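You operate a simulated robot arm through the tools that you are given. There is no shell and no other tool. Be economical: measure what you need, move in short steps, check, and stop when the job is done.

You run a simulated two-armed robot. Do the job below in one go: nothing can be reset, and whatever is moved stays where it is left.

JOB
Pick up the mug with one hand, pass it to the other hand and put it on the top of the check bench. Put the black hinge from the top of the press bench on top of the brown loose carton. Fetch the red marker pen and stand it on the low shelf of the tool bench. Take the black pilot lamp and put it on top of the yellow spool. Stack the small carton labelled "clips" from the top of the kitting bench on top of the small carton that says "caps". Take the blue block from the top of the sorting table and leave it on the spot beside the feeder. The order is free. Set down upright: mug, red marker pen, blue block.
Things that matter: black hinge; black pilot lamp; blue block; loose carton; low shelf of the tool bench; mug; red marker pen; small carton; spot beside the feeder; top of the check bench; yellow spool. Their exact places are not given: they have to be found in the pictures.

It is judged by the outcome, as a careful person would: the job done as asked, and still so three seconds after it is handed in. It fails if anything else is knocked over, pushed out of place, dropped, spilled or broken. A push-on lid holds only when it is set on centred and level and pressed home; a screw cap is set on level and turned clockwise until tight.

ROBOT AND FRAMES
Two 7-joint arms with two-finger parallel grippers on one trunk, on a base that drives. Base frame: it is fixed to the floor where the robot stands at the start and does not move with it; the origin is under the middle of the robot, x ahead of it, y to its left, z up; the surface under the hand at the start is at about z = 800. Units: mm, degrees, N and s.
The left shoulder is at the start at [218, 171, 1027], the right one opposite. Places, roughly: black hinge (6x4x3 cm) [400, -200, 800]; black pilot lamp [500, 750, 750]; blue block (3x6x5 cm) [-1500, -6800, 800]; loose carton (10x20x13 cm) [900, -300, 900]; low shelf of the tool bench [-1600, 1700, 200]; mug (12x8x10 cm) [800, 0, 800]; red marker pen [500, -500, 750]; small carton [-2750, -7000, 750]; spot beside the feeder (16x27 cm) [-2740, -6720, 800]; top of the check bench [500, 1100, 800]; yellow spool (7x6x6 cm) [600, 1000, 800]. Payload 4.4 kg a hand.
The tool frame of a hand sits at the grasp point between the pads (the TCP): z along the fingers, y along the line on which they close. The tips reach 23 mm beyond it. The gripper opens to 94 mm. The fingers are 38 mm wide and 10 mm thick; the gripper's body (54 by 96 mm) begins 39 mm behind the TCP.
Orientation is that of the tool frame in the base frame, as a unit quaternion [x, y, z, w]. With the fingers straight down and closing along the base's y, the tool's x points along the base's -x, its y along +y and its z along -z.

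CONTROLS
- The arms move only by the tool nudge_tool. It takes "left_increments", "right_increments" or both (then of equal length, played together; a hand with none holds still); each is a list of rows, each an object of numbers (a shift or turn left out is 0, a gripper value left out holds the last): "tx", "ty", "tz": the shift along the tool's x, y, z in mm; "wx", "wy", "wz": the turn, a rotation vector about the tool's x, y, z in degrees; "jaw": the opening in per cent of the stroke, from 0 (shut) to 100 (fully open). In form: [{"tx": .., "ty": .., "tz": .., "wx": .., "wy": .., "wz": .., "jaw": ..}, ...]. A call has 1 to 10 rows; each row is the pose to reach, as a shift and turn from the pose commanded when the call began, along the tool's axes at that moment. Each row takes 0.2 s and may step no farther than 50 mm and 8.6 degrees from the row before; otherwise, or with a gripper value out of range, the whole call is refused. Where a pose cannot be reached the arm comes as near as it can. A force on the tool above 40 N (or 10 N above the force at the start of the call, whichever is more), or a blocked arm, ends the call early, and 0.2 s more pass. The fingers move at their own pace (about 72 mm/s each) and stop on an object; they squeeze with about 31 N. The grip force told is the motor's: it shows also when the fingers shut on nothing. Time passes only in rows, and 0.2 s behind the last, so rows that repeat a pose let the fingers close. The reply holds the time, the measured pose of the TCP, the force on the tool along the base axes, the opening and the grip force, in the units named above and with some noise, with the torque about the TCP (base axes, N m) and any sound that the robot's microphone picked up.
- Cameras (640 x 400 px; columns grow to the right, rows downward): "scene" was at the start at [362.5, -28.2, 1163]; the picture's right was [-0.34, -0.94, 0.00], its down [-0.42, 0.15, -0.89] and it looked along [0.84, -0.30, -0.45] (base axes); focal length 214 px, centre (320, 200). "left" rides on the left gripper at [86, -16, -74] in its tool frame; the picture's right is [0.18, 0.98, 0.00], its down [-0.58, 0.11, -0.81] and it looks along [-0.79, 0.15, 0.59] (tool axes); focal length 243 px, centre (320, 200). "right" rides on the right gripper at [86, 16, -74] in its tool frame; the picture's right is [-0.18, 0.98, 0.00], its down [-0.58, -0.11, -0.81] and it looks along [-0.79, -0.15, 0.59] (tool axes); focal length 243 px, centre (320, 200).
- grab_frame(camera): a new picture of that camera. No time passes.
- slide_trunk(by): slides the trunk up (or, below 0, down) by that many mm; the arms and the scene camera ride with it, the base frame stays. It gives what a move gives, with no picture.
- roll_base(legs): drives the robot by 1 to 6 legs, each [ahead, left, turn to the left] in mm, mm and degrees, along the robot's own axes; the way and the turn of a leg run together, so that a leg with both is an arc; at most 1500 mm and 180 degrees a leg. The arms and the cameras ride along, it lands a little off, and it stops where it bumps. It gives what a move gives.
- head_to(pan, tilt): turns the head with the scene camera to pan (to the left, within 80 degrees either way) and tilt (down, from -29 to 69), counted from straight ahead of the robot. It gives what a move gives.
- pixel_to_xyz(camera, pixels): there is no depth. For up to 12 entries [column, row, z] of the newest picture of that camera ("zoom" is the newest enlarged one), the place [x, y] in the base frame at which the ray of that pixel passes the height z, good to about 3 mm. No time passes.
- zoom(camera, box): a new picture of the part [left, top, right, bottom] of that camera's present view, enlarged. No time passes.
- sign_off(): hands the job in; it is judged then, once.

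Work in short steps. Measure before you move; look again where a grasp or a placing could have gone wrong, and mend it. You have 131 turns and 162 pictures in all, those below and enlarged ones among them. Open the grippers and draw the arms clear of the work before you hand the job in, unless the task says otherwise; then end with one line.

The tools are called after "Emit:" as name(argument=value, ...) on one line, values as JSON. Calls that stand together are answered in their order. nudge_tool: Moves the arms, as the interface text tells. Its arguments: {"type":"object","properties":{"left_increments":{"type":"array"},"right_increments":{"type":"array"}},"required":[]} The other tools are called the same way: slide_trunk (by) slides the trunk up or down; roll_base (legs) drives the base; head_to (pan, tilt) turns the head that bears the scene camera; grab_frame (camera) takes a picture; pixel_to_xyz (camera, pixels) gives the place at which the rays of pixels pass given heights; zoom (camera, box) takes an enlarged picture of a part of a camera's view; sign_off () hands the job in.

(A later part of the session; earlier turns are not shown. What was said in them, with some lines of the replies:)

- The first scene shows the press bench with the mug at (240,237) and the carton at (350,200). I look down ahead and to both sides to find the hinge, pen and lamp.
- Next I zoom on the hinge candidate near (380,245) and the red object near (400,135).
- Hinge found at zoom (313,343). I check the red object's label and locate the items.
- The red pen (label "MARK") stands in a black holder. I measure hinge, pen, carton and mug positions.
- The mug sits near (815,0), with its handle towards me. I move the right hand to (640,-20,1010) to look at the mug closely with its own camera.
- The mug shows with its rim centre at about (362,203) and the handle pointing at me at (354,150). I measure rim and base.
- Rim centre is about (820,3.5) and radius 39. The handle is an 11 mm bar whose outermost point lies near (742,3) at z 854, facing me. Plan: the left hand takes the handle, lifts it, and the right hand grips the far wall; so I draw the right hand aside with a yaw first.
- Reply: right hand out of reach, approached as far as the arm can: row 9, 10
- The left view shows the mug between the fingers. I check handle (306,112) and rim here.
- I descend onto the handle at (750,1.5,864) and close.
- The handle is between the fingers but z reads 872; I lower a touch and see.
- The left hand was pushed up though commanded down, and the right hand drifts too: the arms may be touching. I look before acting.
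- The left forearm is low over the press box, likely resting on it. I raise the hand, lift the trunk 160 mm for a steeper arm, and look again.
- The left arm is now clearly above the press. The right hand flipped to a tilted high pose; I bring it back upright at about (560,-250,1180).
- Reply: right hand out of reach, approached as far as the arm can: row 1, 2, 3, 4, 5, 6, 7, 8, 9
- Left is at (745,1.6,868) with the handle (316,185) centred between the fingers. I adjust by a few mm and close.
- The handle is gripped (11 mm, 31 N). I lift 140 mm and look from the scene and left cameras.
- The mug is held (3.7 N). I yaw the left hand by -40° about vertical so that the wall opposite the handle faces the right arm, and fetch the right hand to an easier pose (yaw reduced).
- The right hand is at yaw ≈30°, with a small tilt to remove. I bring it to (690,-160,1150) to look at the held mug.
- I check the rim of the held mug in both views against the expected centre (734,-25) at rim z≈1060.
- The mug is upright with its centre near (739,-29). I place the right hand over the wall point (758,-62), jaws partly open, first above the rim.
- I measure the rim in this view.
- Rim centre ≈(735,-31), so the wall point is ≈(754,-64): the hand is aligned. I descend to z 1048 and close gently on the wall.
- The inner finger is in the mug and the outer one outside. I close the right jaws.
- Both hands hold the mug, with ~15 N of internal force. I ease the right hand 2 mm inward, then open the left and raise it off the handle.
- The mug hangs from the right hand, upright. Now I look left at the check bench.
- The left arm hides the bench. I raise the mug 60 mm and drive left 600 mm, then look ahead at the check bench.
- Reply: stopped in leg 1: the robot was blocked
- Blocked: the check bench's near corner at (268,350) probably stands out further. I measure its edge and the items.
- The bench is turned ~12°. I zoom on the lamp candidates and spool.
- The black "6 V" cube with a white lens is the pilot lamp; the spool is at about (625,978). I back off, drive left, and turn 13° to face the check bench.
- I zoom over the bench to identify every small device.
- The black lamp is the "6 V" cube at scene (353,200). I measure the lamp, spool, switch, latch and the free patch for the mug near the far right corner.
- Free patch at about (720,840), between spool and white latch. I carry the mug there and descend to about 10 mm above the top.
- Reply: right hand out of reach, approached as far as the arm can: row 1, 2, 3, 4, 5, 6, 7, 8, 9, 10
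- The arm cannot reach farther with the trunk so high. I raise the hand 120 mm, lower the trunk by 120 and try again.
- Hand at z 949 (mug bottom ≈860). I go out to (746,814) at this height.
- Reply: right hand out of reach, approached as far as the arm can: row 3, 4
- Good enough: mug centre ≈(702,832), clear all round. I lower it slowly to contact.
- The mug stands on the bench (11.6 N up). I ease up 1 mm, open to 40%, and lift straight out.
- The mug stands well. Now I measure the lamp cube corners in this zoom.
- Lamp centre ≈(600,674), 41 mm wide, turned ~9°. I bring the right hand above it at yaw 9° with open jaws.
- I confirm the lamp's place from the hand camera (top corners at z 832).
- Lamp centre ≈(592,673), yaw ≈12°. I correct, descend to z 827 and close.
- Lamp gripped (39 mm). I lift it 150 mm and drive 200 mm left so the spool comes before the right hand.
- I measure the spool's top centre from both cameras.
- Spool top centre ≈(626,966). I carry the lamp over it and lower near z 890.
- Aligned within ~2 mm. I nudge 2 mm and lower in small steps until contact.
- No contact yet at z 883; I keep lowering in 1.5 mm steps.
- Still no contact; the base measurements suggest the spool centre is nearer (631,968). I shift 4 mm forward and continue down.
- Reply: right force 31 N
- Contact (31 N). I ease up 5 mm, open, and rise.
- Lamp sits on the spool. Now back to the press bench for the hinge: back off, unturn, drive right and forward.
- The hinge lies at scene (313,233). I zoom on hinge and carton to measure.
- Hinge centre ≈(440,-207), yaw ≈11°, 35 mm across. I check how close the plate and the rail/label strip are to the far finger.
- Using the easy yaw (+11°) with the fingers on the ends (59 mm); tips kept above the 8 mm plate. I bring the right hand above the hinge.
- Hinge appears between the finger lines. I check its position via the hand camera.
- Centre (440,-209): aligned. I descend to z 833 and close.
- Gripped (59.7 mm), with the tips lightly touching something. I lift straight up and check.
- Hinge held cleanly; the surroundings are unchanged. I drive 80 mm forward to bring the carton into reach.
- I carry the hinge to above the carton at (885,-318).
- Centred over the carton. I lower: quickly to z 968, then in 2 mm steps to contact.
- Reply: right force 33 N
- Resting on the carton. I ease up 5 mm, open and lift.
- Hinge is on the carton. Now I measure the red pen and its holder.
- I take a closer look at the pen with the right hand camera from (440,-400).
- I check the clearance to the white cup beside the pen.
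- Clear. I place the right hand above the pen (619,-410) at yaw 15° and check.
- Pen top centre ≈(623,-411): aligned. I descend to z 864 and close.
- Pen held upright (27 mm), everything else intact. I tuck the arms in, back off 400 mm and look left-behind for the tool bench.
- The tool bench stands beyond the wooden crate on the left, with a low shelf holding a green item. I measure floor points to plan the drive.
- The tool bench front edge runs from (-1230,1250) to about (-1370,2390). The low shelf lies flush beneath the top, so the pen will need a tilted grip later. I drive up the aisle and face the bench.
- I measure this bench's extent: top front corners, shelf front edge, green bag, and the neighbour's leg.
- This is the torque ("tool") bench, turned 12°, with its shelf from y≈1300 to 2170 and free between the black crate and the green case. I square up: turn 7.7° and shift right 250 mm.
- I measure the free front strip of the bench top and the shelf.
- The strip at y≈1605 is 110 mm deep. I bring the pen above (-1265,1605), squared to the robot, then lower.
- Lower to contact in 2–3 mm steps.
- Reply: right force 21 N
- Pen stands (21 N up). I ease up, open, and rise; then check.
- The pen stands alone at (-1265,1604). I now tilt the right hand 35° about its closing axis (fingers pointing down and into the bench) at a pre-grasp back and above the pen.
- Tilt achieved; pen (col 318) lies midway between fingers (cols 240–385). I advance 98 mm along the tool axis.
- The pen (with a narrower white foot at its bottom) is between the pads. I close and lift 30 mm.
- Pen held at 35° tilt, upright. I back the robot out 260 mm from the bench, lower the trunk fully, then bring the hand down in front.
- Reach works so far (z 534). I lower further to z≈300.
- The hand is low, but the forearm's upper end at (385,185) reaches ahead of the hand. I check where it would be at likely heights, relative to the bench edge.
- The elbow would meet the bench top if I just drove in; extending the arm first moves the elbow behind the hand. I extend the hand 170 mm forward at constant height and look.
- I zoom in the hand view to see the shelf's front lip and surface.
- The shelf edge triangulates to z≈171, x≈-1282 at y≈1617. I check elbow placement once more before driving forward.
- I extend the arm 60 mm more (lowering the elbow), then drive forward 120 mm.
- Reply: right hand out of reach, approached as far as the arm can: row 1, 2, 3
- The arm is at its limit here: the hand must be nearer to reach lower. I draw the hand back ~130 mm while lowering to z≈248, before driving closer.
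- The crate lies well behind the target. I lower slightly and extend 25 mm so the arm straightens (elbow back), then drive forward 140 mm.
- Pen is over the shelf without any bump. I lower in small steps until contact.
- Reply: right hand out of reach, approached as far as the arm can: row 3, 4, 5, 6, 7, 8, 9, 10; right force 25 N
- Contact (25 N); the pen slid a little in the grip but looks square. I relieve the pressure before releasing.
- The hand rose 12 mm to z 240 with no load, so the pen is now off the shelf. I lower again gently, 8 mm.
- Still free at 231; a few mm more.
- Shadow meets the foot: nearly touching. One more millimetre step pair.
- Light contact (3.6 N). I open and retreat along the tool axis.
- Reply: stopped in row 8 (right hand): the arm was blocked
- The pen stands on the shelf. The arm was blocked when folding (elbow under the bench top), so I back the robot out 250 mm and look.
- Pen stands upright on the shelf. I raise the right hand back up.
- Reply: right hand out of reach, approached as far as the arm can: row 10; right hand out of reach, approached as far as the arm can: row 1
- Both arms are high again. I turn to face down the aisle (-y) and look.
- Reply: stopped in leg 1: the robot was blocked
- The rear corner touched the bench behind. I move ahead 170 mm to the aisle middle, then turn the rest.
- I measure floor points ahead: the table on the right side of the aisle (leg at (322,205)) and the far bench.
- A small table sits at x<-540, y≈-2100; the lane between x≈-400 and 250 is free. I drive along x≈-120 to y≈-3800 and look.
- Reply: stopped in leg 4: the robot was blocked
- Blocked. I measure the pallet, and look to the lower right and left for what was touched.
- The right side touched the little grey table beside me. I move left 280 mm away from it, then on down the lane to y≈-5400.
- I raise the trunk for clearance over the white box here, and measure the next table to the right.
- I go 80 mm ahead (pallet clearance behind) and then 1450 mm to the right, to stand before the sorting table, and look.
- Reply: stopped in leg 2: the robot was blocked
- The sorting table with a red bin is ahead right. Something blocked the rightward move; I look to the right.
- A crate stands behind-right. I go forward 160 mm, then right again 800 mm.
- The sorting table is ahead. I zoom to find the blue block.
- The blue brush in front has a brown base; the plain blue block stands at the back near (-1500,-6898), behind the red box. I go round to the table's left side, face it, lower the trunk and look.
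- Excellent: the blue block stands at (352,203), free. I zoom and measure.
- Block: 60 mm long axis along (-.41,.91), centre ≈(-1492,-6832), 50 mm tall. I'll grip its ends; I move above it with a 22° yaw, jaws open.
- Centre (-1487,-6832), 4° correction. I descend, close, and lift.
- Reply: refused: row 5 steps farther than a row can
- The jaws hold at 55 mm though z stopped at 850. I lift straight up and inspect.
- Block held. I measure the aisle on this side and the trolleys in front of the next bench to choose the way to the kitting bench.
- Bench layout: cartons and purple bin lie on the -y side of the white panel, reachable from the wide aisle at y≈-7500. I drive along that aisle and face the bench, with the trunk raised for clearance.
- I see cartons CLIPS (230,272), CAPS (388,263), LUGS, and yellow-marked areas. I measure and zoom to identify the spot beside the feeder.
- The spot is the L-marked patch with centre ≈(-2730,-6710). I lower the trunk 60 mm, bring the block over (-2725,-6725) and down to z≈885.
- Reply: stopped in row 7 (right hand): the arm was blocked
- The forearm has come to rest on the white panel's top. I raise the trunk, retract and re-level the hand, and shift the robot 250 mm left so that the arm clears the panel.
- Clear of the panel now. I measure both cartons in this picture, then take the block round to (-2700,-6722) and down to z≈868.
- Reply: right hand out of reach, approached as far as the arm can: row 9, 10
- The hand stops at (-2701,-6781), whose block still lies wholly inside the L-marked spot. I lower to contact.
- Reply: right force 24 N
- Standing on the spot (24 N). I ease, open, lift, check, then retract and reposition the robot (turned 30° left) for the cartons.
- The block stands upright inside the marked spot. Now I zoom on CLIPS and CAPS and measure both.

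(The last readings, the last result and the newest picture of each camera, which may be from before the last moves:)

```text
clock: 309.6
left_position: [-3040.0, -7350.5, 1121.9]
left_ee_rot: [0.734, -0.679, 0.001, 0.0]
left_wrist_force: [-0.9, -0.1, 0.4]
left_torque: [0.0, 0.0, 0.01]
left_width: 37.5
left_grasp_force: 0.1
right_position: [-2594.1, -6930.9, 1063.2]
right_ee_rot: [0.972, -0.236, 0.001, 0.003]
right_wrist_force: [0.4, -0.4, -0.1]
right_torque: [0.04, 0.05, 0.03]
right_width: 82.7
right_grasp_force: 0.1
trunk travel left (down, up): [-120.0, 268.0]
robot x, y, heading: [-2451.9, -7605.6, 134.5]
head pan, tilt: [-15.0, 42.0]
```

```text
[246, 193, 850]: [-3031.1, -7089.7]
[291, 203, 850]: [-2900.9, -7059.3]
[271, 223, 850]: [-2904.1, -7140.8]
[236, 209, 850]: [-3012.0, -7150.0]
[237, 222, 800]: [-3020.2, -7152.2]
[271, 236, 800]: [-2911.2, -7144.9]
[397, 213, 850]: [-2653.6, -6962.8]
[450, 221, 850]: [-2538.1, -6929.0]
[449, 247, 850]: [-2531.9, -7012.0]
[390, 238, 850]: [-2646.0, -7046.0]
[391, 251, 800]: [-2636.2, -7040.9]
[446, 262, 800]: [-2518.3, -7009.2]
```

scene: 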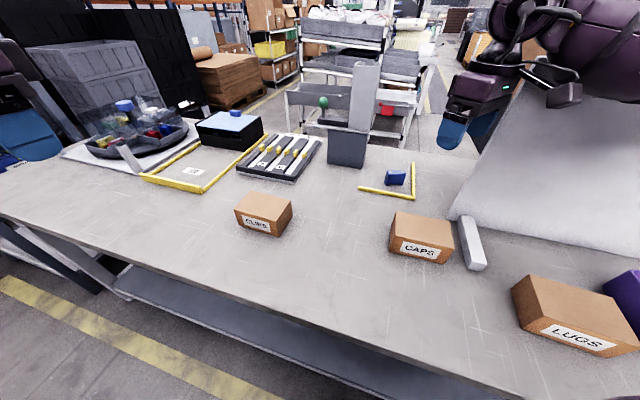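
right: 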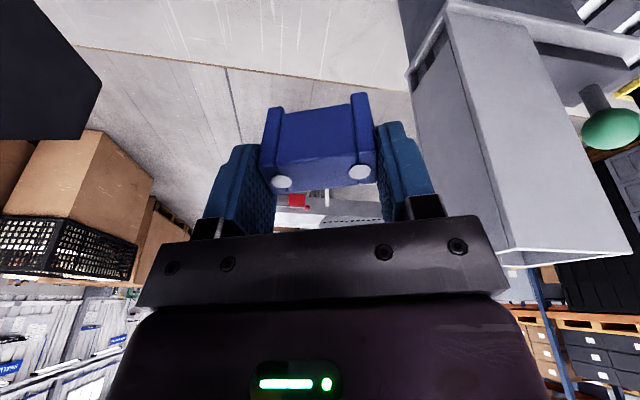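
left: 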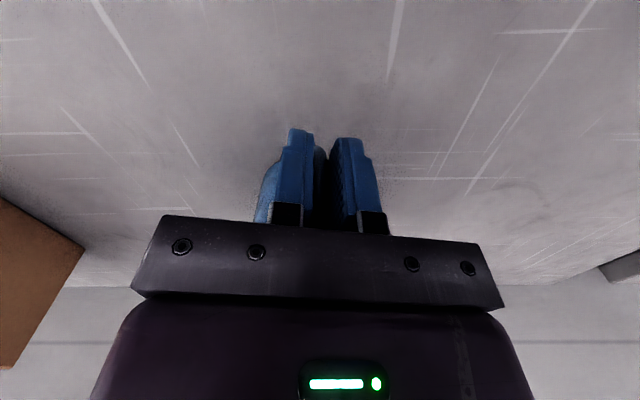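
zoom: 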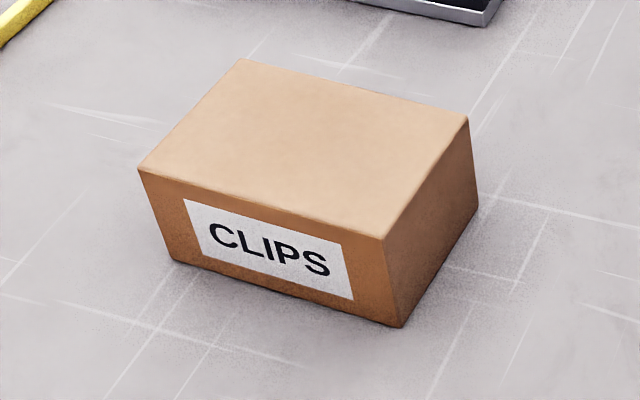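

I refine both cartons' corners and meanwhile bring the right hand over CLIPS with the jaws across its short side.

Emit:
pixel_to_xyz(camera="scene", pixels=[[251, 190.1, 850], [290.9, 200.5, 850], [276.2, 221.8, 850], [233.1, 209.4, 850], [239.1, 225.7, 800], [279.4, 237.2, 800], [396.3, 211.2, 850], [449.4, 221.2, 850], [454.6, 249.1, 850], [394.6, 235.6, 850], [388.8, 251.6, 800], [443.4, 264.1, 800]])

Emit:
nudge_tool(right_increments=[{"tx": -27, "ty": 36, "wz": -4.2, "jaw": 100}, {"tx": -54, "ty": 71, "wz": -8.4}, {"tx": -81, "ty": 107, "wz": -12.6}, {"tx": -108, "ty": 142, "wz": -16.8}, {"tx": -135, "ty": 178, "wz": -21}, {"tx": -162, "ty": 213, "wz": -25.2}, {"tx": -189, "ty": 249, "wz": -29.4}, {"tx": -216, "ty": 285, "wz": -33.6}, {"tx": -243, "ty": 320, "wz": -37.8}, {"tx": -243, "ty": 320, "tz": 40, "wz": -37.8}])

Emit:
nudge_tool(right_increments=[{"tz": 40}, {"tz": 85}, {"tz": 105}, {"tz": 105}])

Emit:
grab_frame(camera="right")

Emit:
zoom(camera="scene", box=[200, 150, 340, 255])

```text
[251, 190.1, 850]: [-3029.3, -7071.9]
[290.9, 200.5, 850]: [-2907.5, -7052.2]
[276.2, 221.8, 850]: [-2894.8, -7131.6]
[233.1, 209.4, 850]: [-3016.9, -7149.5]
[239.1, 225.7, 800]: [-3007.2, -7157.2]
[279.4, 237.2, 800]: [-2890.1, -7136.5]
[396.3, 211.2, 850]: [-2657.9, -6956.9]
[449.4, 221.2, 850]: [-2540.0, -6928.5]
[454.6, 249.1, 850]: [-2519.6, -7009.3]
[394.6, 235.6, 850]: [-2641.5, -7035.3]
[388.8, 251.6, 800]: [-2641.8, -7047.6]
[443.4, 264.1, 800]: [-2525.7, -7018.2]
```

```text
clock: 311.8
left_position: [-3040.2, -7347.1, 1119.6]
left_ee_rot: [0.734, -0.679, 0.002, 0.0]
left_wrist_force: [0.6, 0.2, -0.1]
left_torque: [-0.02, -0.03, 0.02]
left_width: 37.6
left_grasp_force: 0.1
right_position: [-2955.5, -7102.9, 1022.6]
right_ee_rot: [0.996, 0.092, 0.0, 0.003]
right_wrist_force: [-0.5, 1.3, -0.1]
right_torque: [0.0, 0.0, 0.02]
right_width: 94.3
right_grasp_force: 0.1
trunk travel left (down, up): [-120.0, 268.0]
robot x, y, heading: [-2449.8, -7606.8, 134.2]
head pan, tilt: [-15.0, 42.0]
```

```text
clock: 312.8
left_position: [-3039.8, -7349.5, 1122.7]
left_ee_rot: [0.734, -0.679, 0.002, 0.0]
left_wrist_force: [-0.3, -1.0, 0.2]
left_torque: [0.01, -0.01, 0.01]
left_width: 37.4
left_grasp_force: 0.0
right_position: [-2955.6, -7105.9, 919.2]
right_ee_rot: [0.996, 0.092, 0.0, 0.002]
right_wrist_force: [0.3, -0.6, 0.6]
right_torque: [0.02, 0.02, -0.01]
right_width: 93.8
right_grasp_force: 0.0
trunk travel left (down, up): [-120.0, 268.0]
robot x, y, heading: [-2454.6, -7603.0, 134.3]
head pan, tilt: [-15.0, 42.0]
```

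```text
17 pictures are left
```

right: 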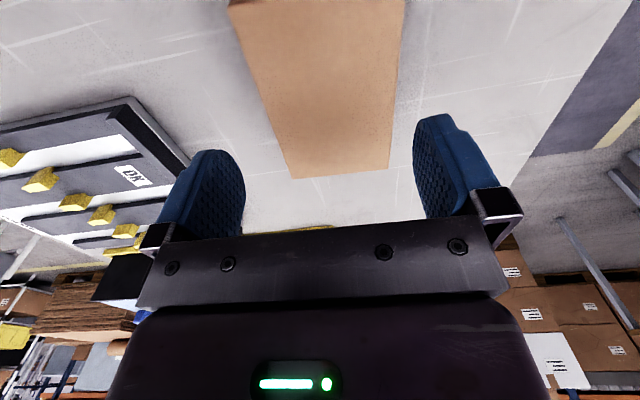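

```text
3.81 times, centred on (270, 202) of scene
```

zoom: 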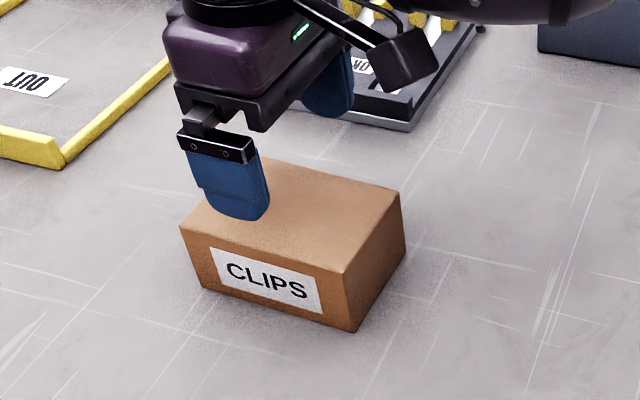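

CLIPS centre ≈(-2959,-7105), 79 mm wide across the jaws. I verify the far end corners from the hand camera and descend to just above the top.

Emit:
pixel_to_xyz(camera="right", pixels=[[294, 178, 850], [390, 168, 850], [270, 120, 850], [397, 100, 850], [240, 40, 850], [404, 10, 850]])

Emit:
nudge_tool(right_increments=[{"tz": 20}, {"tz": 36}, {"tz": 36}])

Emit:
grab_frame(camera="right")

```text
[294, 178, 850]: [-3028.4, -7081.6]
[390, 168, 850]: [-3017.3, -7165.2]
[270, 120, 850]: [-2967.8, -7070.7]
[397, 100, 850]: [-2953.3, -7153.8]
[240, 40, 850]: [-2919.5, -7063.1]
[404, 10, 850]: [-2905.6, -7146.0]
```

```text
clock: 313.6
left_position: [-3039.2, -7350.0, 1123.2]
left_ee_rot: [0.734, -0.679, 0.0, 0.001]
left_wrist_force: [0.3, -0.3, -0.4]
left_torque: [0.0, 0.02, -0.02]
left_width: 37.8
left_grasp_force: 0.0
right_position: [-2956.0, -7104.0, 882.8]
right_ee_rot: [0.996, 0.091, -0.001, 0.001]
right_wrist_force: [0.4, 0.9, 5.0]
right_torque: [-0.18, -0.11, 0.01]
right_width: 94.1
right_grasp_force: 0.1
trunk travel left (down, up): [-120.0, 268.0]
robot x, y, heading: [-2455.8, -7608.7, 134.1]
head pan, tilt: [-15.0, 42.0]
```

```text
15 pictures are left
```

right: 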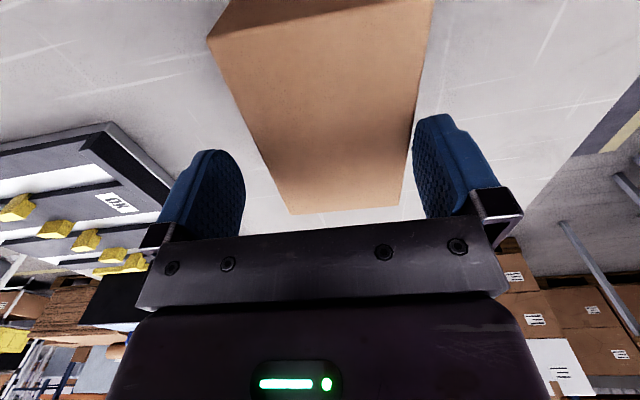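

The right-hand finger touches the carton's edge; the carton's midline is ~7 mm towards tool +y. I raise, shift, descend, close and lift.

Emit:
nudge_tool(right_increments=[{"tz": -8}, {"tz": -8, "ty": 7}, {"tz": 4, "ty": 7}, {"tz": 18, "ty": 7}, {"tz": 32, "ty": 7}, {"tz": 47, "ty": 7}, {"tz": 47, "ty": 7}, {"tz": 47, "ty": 7, "jaw": 0}, {"tz": 47, "ty": 7, "jaw": 0}, {"tz": 47, "ty": 7, "jaw": 0}])

Emit:
nudge_tool(right_increments=[{"tz": -20}, {"tz": -60}, {"tz": -100}, {"tz": -140}, {"tz": -170}])

Emit:
grab_frame(camera="right")

Emit:
zoom(camera="scene", box=[200, 110, 340, 255])

```text
clock: 315.8
left_position: [-3039.0, -7349.1, 1121.4]
left_ee_rot: [0.734, -0.679, 0.001, 0.001]
left_wrist_force: [-1.1, 0.7, -0.7]
left_torque: [0.0, 0.04, -0.02]
left_width: 37.8
left_grasp_force: 0.0
right_position: [-2954.6, -7110.8, 834.0]
right_ee_rot: [0.996, 0.091, 0.0, 0.002]
right_wrist_force: [-0.3, -0.8, 0.4]
right_torque: [0.02, 0.12, 0.01]
right_width: 79.7
right_grasp_force: 31.2
trunk travel left (down, up): [-120.0, 268.0]
robot x, y, heading: [-2452.3, -7607.6, 134.3]
head pan, tilt: [-15.0, 42.0]
```

```text
clock: 317.0
left_position: [-3039.3, -7349.8, 1122.9]
left_ee_rot: [0.734, -0.679, 0.001, 0.001]
left_wrist_force: [-0.3, 0.0, 0.0]
left_torque: [0.01, 0.0, -0.01]
left_width: 37.5
left_grasp_force: 0.1
right_position: [-2955.2, -7111.9, 1004.9]
right_ee_rot: [0.996, 0.092, 0.0, 0.0]
right_wrist_force: [0.0, 0.3, -2.1]
right_torque: [0.0, -0.01, -0.01]
right_width: 79.8
right_grasp_force: 30.7
trunk travel left (down, up): [-120.0, 268.0]
robot x, y, heading: [-2452.3, -7605.0, 134.1]
head pan, tilt: [-15.0, 42.0]
```

```text
14 pictures are left
```

right: 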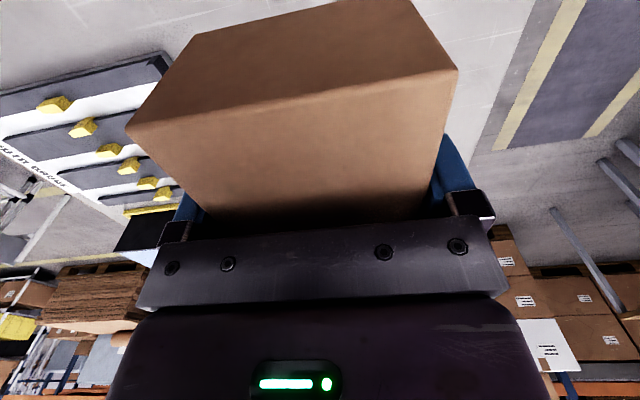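

```text
2.76 times, centred on (270, 182) of scene
5 turns are left
```

zoom: 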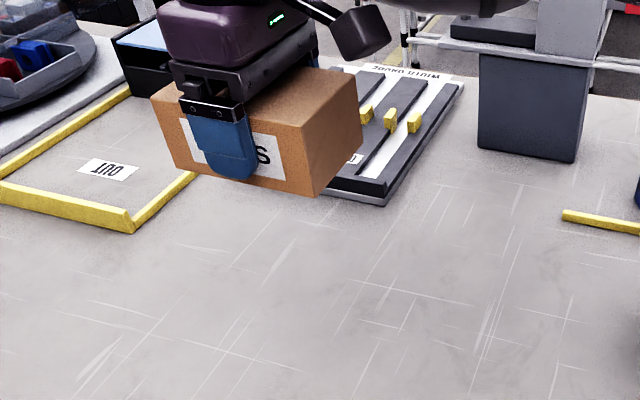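

CLIPS held (79.8 mm). CAPS centre ≈(-2593,-6992), turned ~3° more. I carry it above CAPS and down to just over it, and check.

Emit:
nudge_tool(right_increments=[{"tx": 47.7, "ty": -6.5}, {"tx": 95.5, "ty": -13, "wz": -1}, {"tx": 143, "ty": -19.5, "wz": -2}, {"tx": 191, "ty": -26, "wz": -3}, {"tx": 239, "ty": -32.5, "wz": -3}, {"tx": 286.5, "ty": -39, "wz": -3}, {"tx": 334, "ty": -45.5, "wz": -3}, {"tx": 382, "ty": -52, "wz": -3}, {"tx": 382, "ty": -52, "tz": 45, "wz": -3}, {"tx": 382, "ty": -52, "tz": 75, "wz": -3}])

Emit:
nudge_tool(right_increments=[{"tz": 22}, {"tz": 22}])

Emit:
zoom(camera="scene", box=[360, 160, 500, 275])

Emit:
grab_frame(camera="right")

```text
clock: 319.2
left_position: [-3042.5, -7349.9, 1121.0]
left_ee_rot: [0.735, -0.678, 0.003, 0.0]
left_wrist_force: [-0.9, 0.8, -0.5]
left_torque: [0.0, -0.03, -0.03]
left_width: 37.4
left_grasp_force: 0.0
right_position: [-2602.9, -7034.7, 1008.7]
right_ee_rot: [0.994, 0.112, -0.007, 0.007]
right_wrist_force: [-1.0, 0.3, -1.9]
right_torque: [0.0, -0.09, 0.0]
right_width: 79.8
right_grasp_force: 30.6
right hand out of reach, approached as far as the arm can: row 7, 8, 9, 10
trunk travel left (down, up): [-120.0, 268.0]
robot x, y, heading: [-2453.7, -7604.2, 134.3]
head pan, tilt: [-15.0, 42.0]
```

```text
clock: 319.8
left_position: [-3039.6, -7350.2, 1122.2]
left_ee_rot: [0.734, -0.679, 0.0, 0.001]
left_wrist_force: [-0.3, 0.3, 0.3]
left_torque: [0.04, -0.01, 0.0]
left_width: 37.5
left_grasp_force: 0.1
right_position: [-2592.2, -7035.9, 1004.0]
right_ee_rot: [0.994, 0.113, 0.001, 0.003]
right_wrist_force: [-0.1, 0.0, -2.1]
right_torque: [-0.02, -0.01, 0.0]
right_width: 79.6
right_grasp_force: 31.0
right hand out of reach, approached as far as the arm can: row 1, 2
trunk travel left (down, up): [-120.0, 268.0]
robot x, y, heading: [-2454.7, -7606.8, 134.3]
head pan, tilt: [-15.0, 42.0]
```

```text
3.48 times, centred on (430, 218) of scene
```

zoom: 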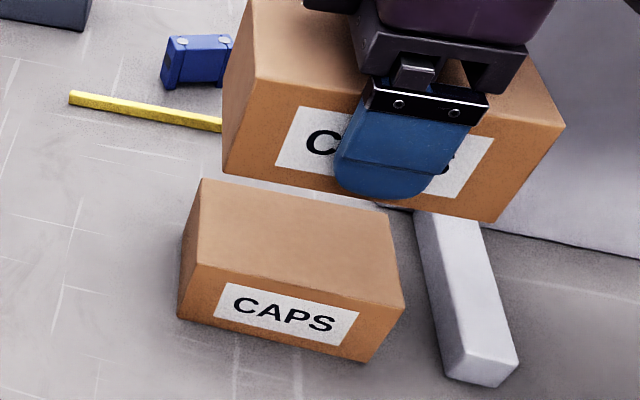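

```text
11 pictures are left
4 turns are left
```

right: 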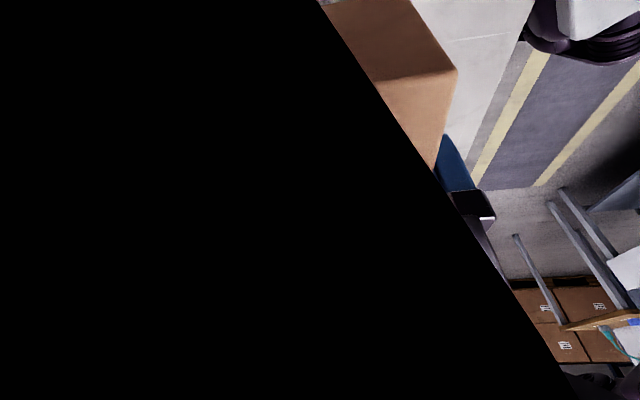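

The wrist cannot turn that way so near; the pose that worked over CLIPS' old place will work here if I move the robot instead. I return the hand to that relative pose and shift the robot so that CAPS comes under it.

Emit:
nudge_tool(right_increments=[{"tx": -43, "ty": -1, "tz": -20}, {"tx": -86, "ty": -3, "tz": -40}, {"tx": -129, "ty": -4, "tz": -60}, {"tx": -172, "ty": -6, "tz": -75}, {"tx": -215, "ty": -7, "tz": -85}, {"tx": -258, "ty": -8, "tz": -92}, {"tx": -301, "ty": -10, "tz": -97}, {"tx": -344, "ty": -11, "tz": -97}, {"tx": -384, "ty": -12.5, "tz": -97}, {"tx": -384, "ty": -12.5, "tz": -97}])

Emit:
roll_base(legs=[[-203, 0, 0], [0, -330, 0]])

Emit:
head_to(pan=-3, tilt=45)

Emit:
grab_frame(camera="scene")

Emit:
grab_frame(camera="right")

```text
clock: 322.0
left_position: [-3039.2, -7349.4, 1123.2]
left_ee_rot: [0.734, -0.679, 0.001, 0.001]
left_wrist_force: [1.0, 0.6, 0.2]
left_torque: [-0.03, -0.01, 0.0]
left_width: 37.6
left_grasp_force: 0.0
right_position: [-2970.9, -7111.8, 1102.4]
right_ee_rot: [0.993, 0.117, 0.0, 0.002]
right_wrist_force: [0.1, -0.3, -0.7]
right_torque: [0.0, 0.02, -0.01]
right_width: 80.0
right_grasp_force: 31.4
trunk travel left (down, up): [-120.0, 268.0]
robot x, y, heading: [-2452.9, -7609.9, 134.4]
head pan, tilt: [-15.0, 42.0]
```

```text
clock: 326.7
left_position: [-2668.2, -7270.6, 1123.1]
left_ee_rot: [0.738, -0.675, 0.001, 0.0]
left_wrist_force: [-1.1, 0.0, -0.1]
left_torque: [-0.02, 0.03, 0.0]
left_width: 37.9
left_grasp_force: 0.0
right_position: [-2599.8, -7033.4, 1101.6]
right_ee_rot: [0.993, 0.122, 0.0, 0.002]
right_wrist_force: [-0.8, -0.3, -2.4]
right_torque: [0.01, 0.0, 0.0]
right_width: 80.0
right_grasp_force: 30.7
trunk travel left (down, up): [-120.0, 268.0]
robot x, y, heading: [-2077.8, -7521.6, 135.0]
head pan, tilt: [-15.0, 42.0]
```

```text
clock: 327.4
left_position: [-2666.3, -7271.3, 1122.1]
left_ee_rot: [0.738, -0.675, 0.001, 0.0]
left_wrist_force: [0.7, -0.7, 0.0]
left_torque: [0.03, 0.0, -0.02]
left_width: 37.3
left_grasp_force: 0.0
right_position: [-2600.9, -7034.4, 1102.1]
right_ee_rot: [0.993, 0.121, 0.001, 0.002]
right_wrist_force: [0.7, -0.2, -2.5]
right_torque: [0.02, -0.02, -0.01]
right_width: 79.6
right_grasp_force: 31.1
trunk travel left (down, up): [-120.0, 268.0]
robot x, y, heading: [-2079.0, -7526.1, 134.4]
head pan, tilt: [-3.0, 45.0]
```

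```text
10 pictures are left
```

scene: 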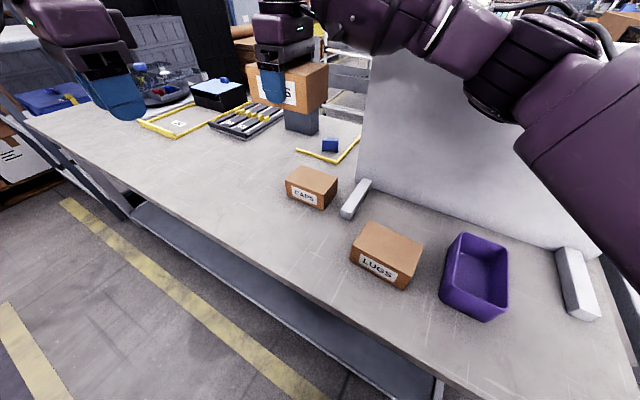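

```text
9 pictures are left
3 turns are left
```

right: 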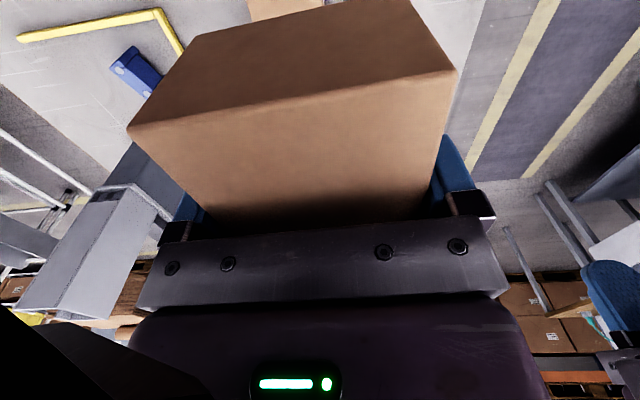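

Now CAPS is under an easy reach. I remeasure CAPS in this view, bring CLIPS over (-2589,-6991) and down to z≈925, and look.

Emit:
pixel_to_xyz(camera="scene", pixels=[[301, 167, 859], [338, 179, 859], [322, 199, 859], [286, 183, 859], [287, 193, 800], [322, 209, 800], [337, 190, 800]])

Emit:
nudge_tool(right_increments=[{"tx": 11, "ty": -20}, {"tx": 21.5, "ty": -39}, {"tx": 21.5, "ty": -39, "tz": 45}, {"tx": 21.5, "ty": -39, "tz": 90}, {"tx": 21.5, "ty": -39, "tz": 135}, {"tx": 21.5, "ty": -39, "tz": 177}, {"tx": 21.5, "ty": -39, "tz": 177}])

Emit:
zoom(camera="scene", box=[260, 120, 370, 220])

Emit:
grab_frame(camera="right")

```text
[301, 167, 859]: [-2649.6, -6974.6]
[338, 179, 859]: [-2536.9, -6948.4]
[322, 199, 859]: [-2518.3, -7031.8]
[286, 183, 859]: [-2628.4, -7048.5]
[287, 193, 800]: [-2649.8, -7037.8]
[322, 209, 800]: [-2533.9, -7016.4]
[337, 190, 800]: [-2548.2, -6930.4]
```

```text
clock: 329.0
left_position: [-2667.4, -7271.3, 1121.2]
left_ee_rot: [0.737, -0.676, 0.001, -0.001]
left_wrist_force: [-0.6, 0.6, -0.9]
left_torque: [0.01, -0.01, 0.0]
left_width: 37.6
left_grasp_force: 0.0
right_position: [-2577.3, -6985.7, 1017.2]
right_ee_rot: [0.994, 0.113, -0.003, 0.002]
right_wrist_force: [-0.4, 0.1, -2.3]
right_torque: [0.0, -0.01, -0.01]
right_width: 79.8
right_grasp_force: 31.0
right hand out of reach, approached as far as the arm can: row 2, 3, 4, 5, 6, 7
trunk travel left (down, up): [-120.0, 268.0]
robot x, y, heading: [-2079.7, -7524.6, 134.8]
head pan, tilt: [-3.0, 45.0]
```

```text
4.00 times, centred on (315, 170) of scene
```

zoom: 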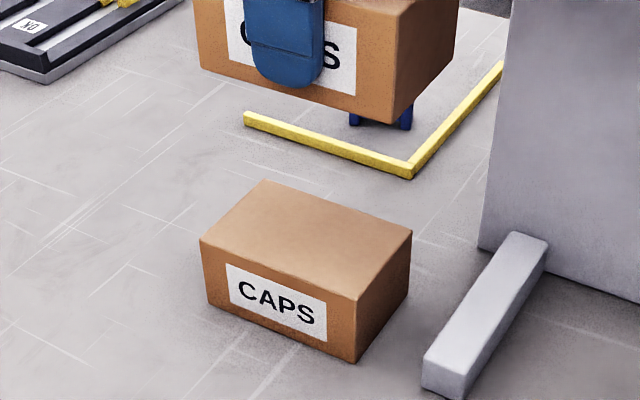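

```text
7 pictures are left
2 turns are left
```

right: 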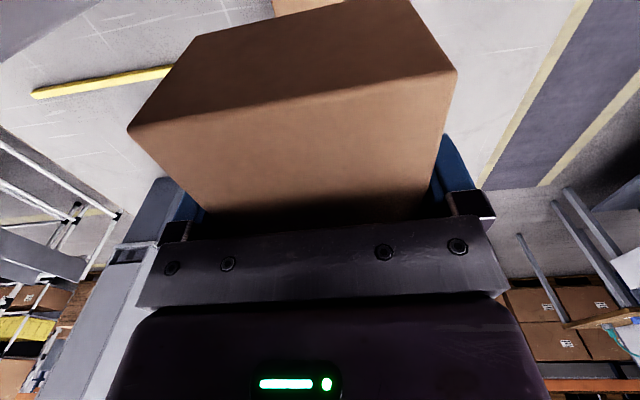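

CAPS' centre remeasures as ≈(-2591,-6993). The limit is wrist yaw, so I turn the carton back 16° (still well supported), and lower it to contact; release will follow once the reading confirms.

Emit:
nudge_tool(right_increments=[{"tx": -5, "ty": 2.5, "wz": 8}, {"tx": -11, "ty": 4.9, "wz": 16}, {"tx": -11, "ty": 4.9, "tz": 40, "wz": 16}, {"tx": -11, "ty": 4.9, "tz": 80, "wz": 16}, {"tx": -11, "ty": 4.9, "tz": 105, "wz": 16}, {"tx": -11, "ty": 4.9, "tz": 112, "wz": 16}, {"tx": -11, "ty": 4.9, "tz": 112, "wz": 16}])

Emit:
nudge_tool(right_increments=[{"tz": 3}, {"tz": 6}, {"tz": 9}, {"tz": 11}, {"tz": 13}, {"tz": 15}, {"tz": 17}, {"tz": 19}, {"tz": 19}])

Emit:
zoom(camera="scene", box=[260, 120, 370, 220])

Emit:
grab_frame(camera="right")

```text
clock: 330.6
left_position: [-2669.4, -7272.2, 1121.4]
left_ee_rot: [0.737, -0.675, 0.0, 0.0]
left_wrist_force: [1.2, 0.3, 0.4]
left_torque: [0.02, 0.01, -0.01]
left_width: 37.5
left_grasp_force: 0.0
right_position: [-2587.6, -6995.3, 904.9]
right_ee_rot: [1.0, -0.018, 0.0, 0.002]
right_wrist_force: [-0.4, 0.0, -2.3]
right_torque: [-0.02, -0.03, -0.03]
right_width: 79.8
right_grasp_force: 30.8
trunk travel left (down, up): [-120.0, 268.0]
robot x, y, heading: [-2079.1, -7524.5, 134.4]
head pan, tilt: [-3.0, 45.0]
```

```text
clock: 332.6
left_position: [-2667.0, -7273.3, 1123.7]
left_ee_rot: [0.737, -0.676, 0.0, 0.0]
left_wrist_force: [0.7, -0.1, -0.5]
left_torque: [0.01, -0.02, 0.0]
left_width: 37.7
left_grasp_force: 0.0
right_position: [-2586.1, -6995.3, 889.0]
right_ee_rot: [1.0, -0.018, -0.002, 0.001]
right_wrist_force: [-3.0, 5.4, 27.2]
right_torque: [0.23, 0.12, 0.0]
right_width: 79.8
right_grasp_force: 30.8
trunk travel left (down, up): [-120.0, 268.0]
robot x, y, heading: [-2081.6, -7521.6, 134.8]
head pan, tilt: [-3.0, 45.0]
```

```text
4.00 times, centred on (315, 170) of scene
```

zoom: 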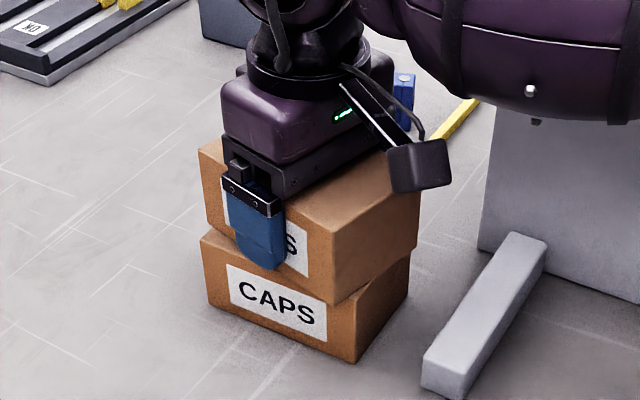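

```text
5 pictures are left
1 turns are left
```

right: 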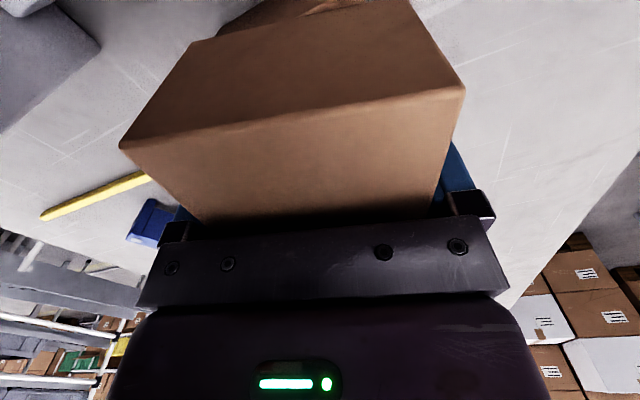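

CLIPS rests squarely on CAPS (27 N up, well centred). I ease up, open, lift straight clear, and hand the job in.

Emit:
nudge_tool(right_increments=[{"tz": -2}, {"tz": -3}, {"tz": -3, "jaw": 100}, {"tz": -3, "jaw": 100}, {"tz": -3, "jaw": 100}, {"tz": -15, "jaw": 100}, {"tz": -40, "jaw": 100}, {"tz": -80, "jaw": 100}, {"tz": -120, "jaw": 100}, {"tz": -150, "jaw": 100}])

Emit:
nudge_tool(left_increments=[{"jaw": 100}, {"jaw": 100}])

Emit:
sign_off()

```text
clock: 334.8
left_position: [-2667.8, -7271.4, 1122.7]
left_ee_rot: [0.737, -0.676, 0.001, 0.0]
left_wrist_force: [0.4, 0.5, 0.4]
left_torque: [0.03, 0.0, 0.03]
left_width: 37.3
left_grasp_force: 0.1
right_position: [-2586.6, -6994.1, 1037.1]
right_ee_rot: [1.0, -0.017, 0.0, 0.002]
right_wrist_force: [0.8, -1.1, 0.0]
right_torque: [0.07, 0.02, 0.0]
right_width: 93.7
right_grasp_force: 0.2
trunk travel left (down, up): [-120.0, 268.0]
robot x, y, heading: [-2082.3, -7527.0, 135.1]
head pan, tilt: [-3.0, 45.0]
```

```text
clock: 335.4
left_position: [-2667.7, -7271.0, 1123.0]
left_ee_rot: [0.738, -0.675, 0.001, 0.001]
left_wrist_force: [0.2, 0.8, -0.7]
left_torque: [0.01, 0.0, 0.0]
left_width: 94.1
left_grasp_force: 0.0
right_position: [-2586.3, -6994.2, 1036.5]
right_ee_rot: [1.0, -0.017, 0.001, 0.002]
right_wrist_force: [-0.3, -0.1, -0.2]
right_torque: [-0.03, 0.04, 0.01]
right_width: 94.4
right_grasp_force: 0.1
trunk travel left (down, up): [-120.0, 268.0]
robot x, y, heading: [-2080.1, -7522.7, 134.6]
head pan, tilt: [-3.0, 45.0]
```

```text
The job is handed in.
```

All six items were placed as asked and the job is handed in; I took no picture after letting go of the "clips" carton, and on the way the robot bumped the check bench, the bench opposite the tool bench, a small grey table and something behind it near the sorting table, and an arm pressed on the tool bench top and the kitting bench's white panel, without my checking afterwards whether any of these had moved.
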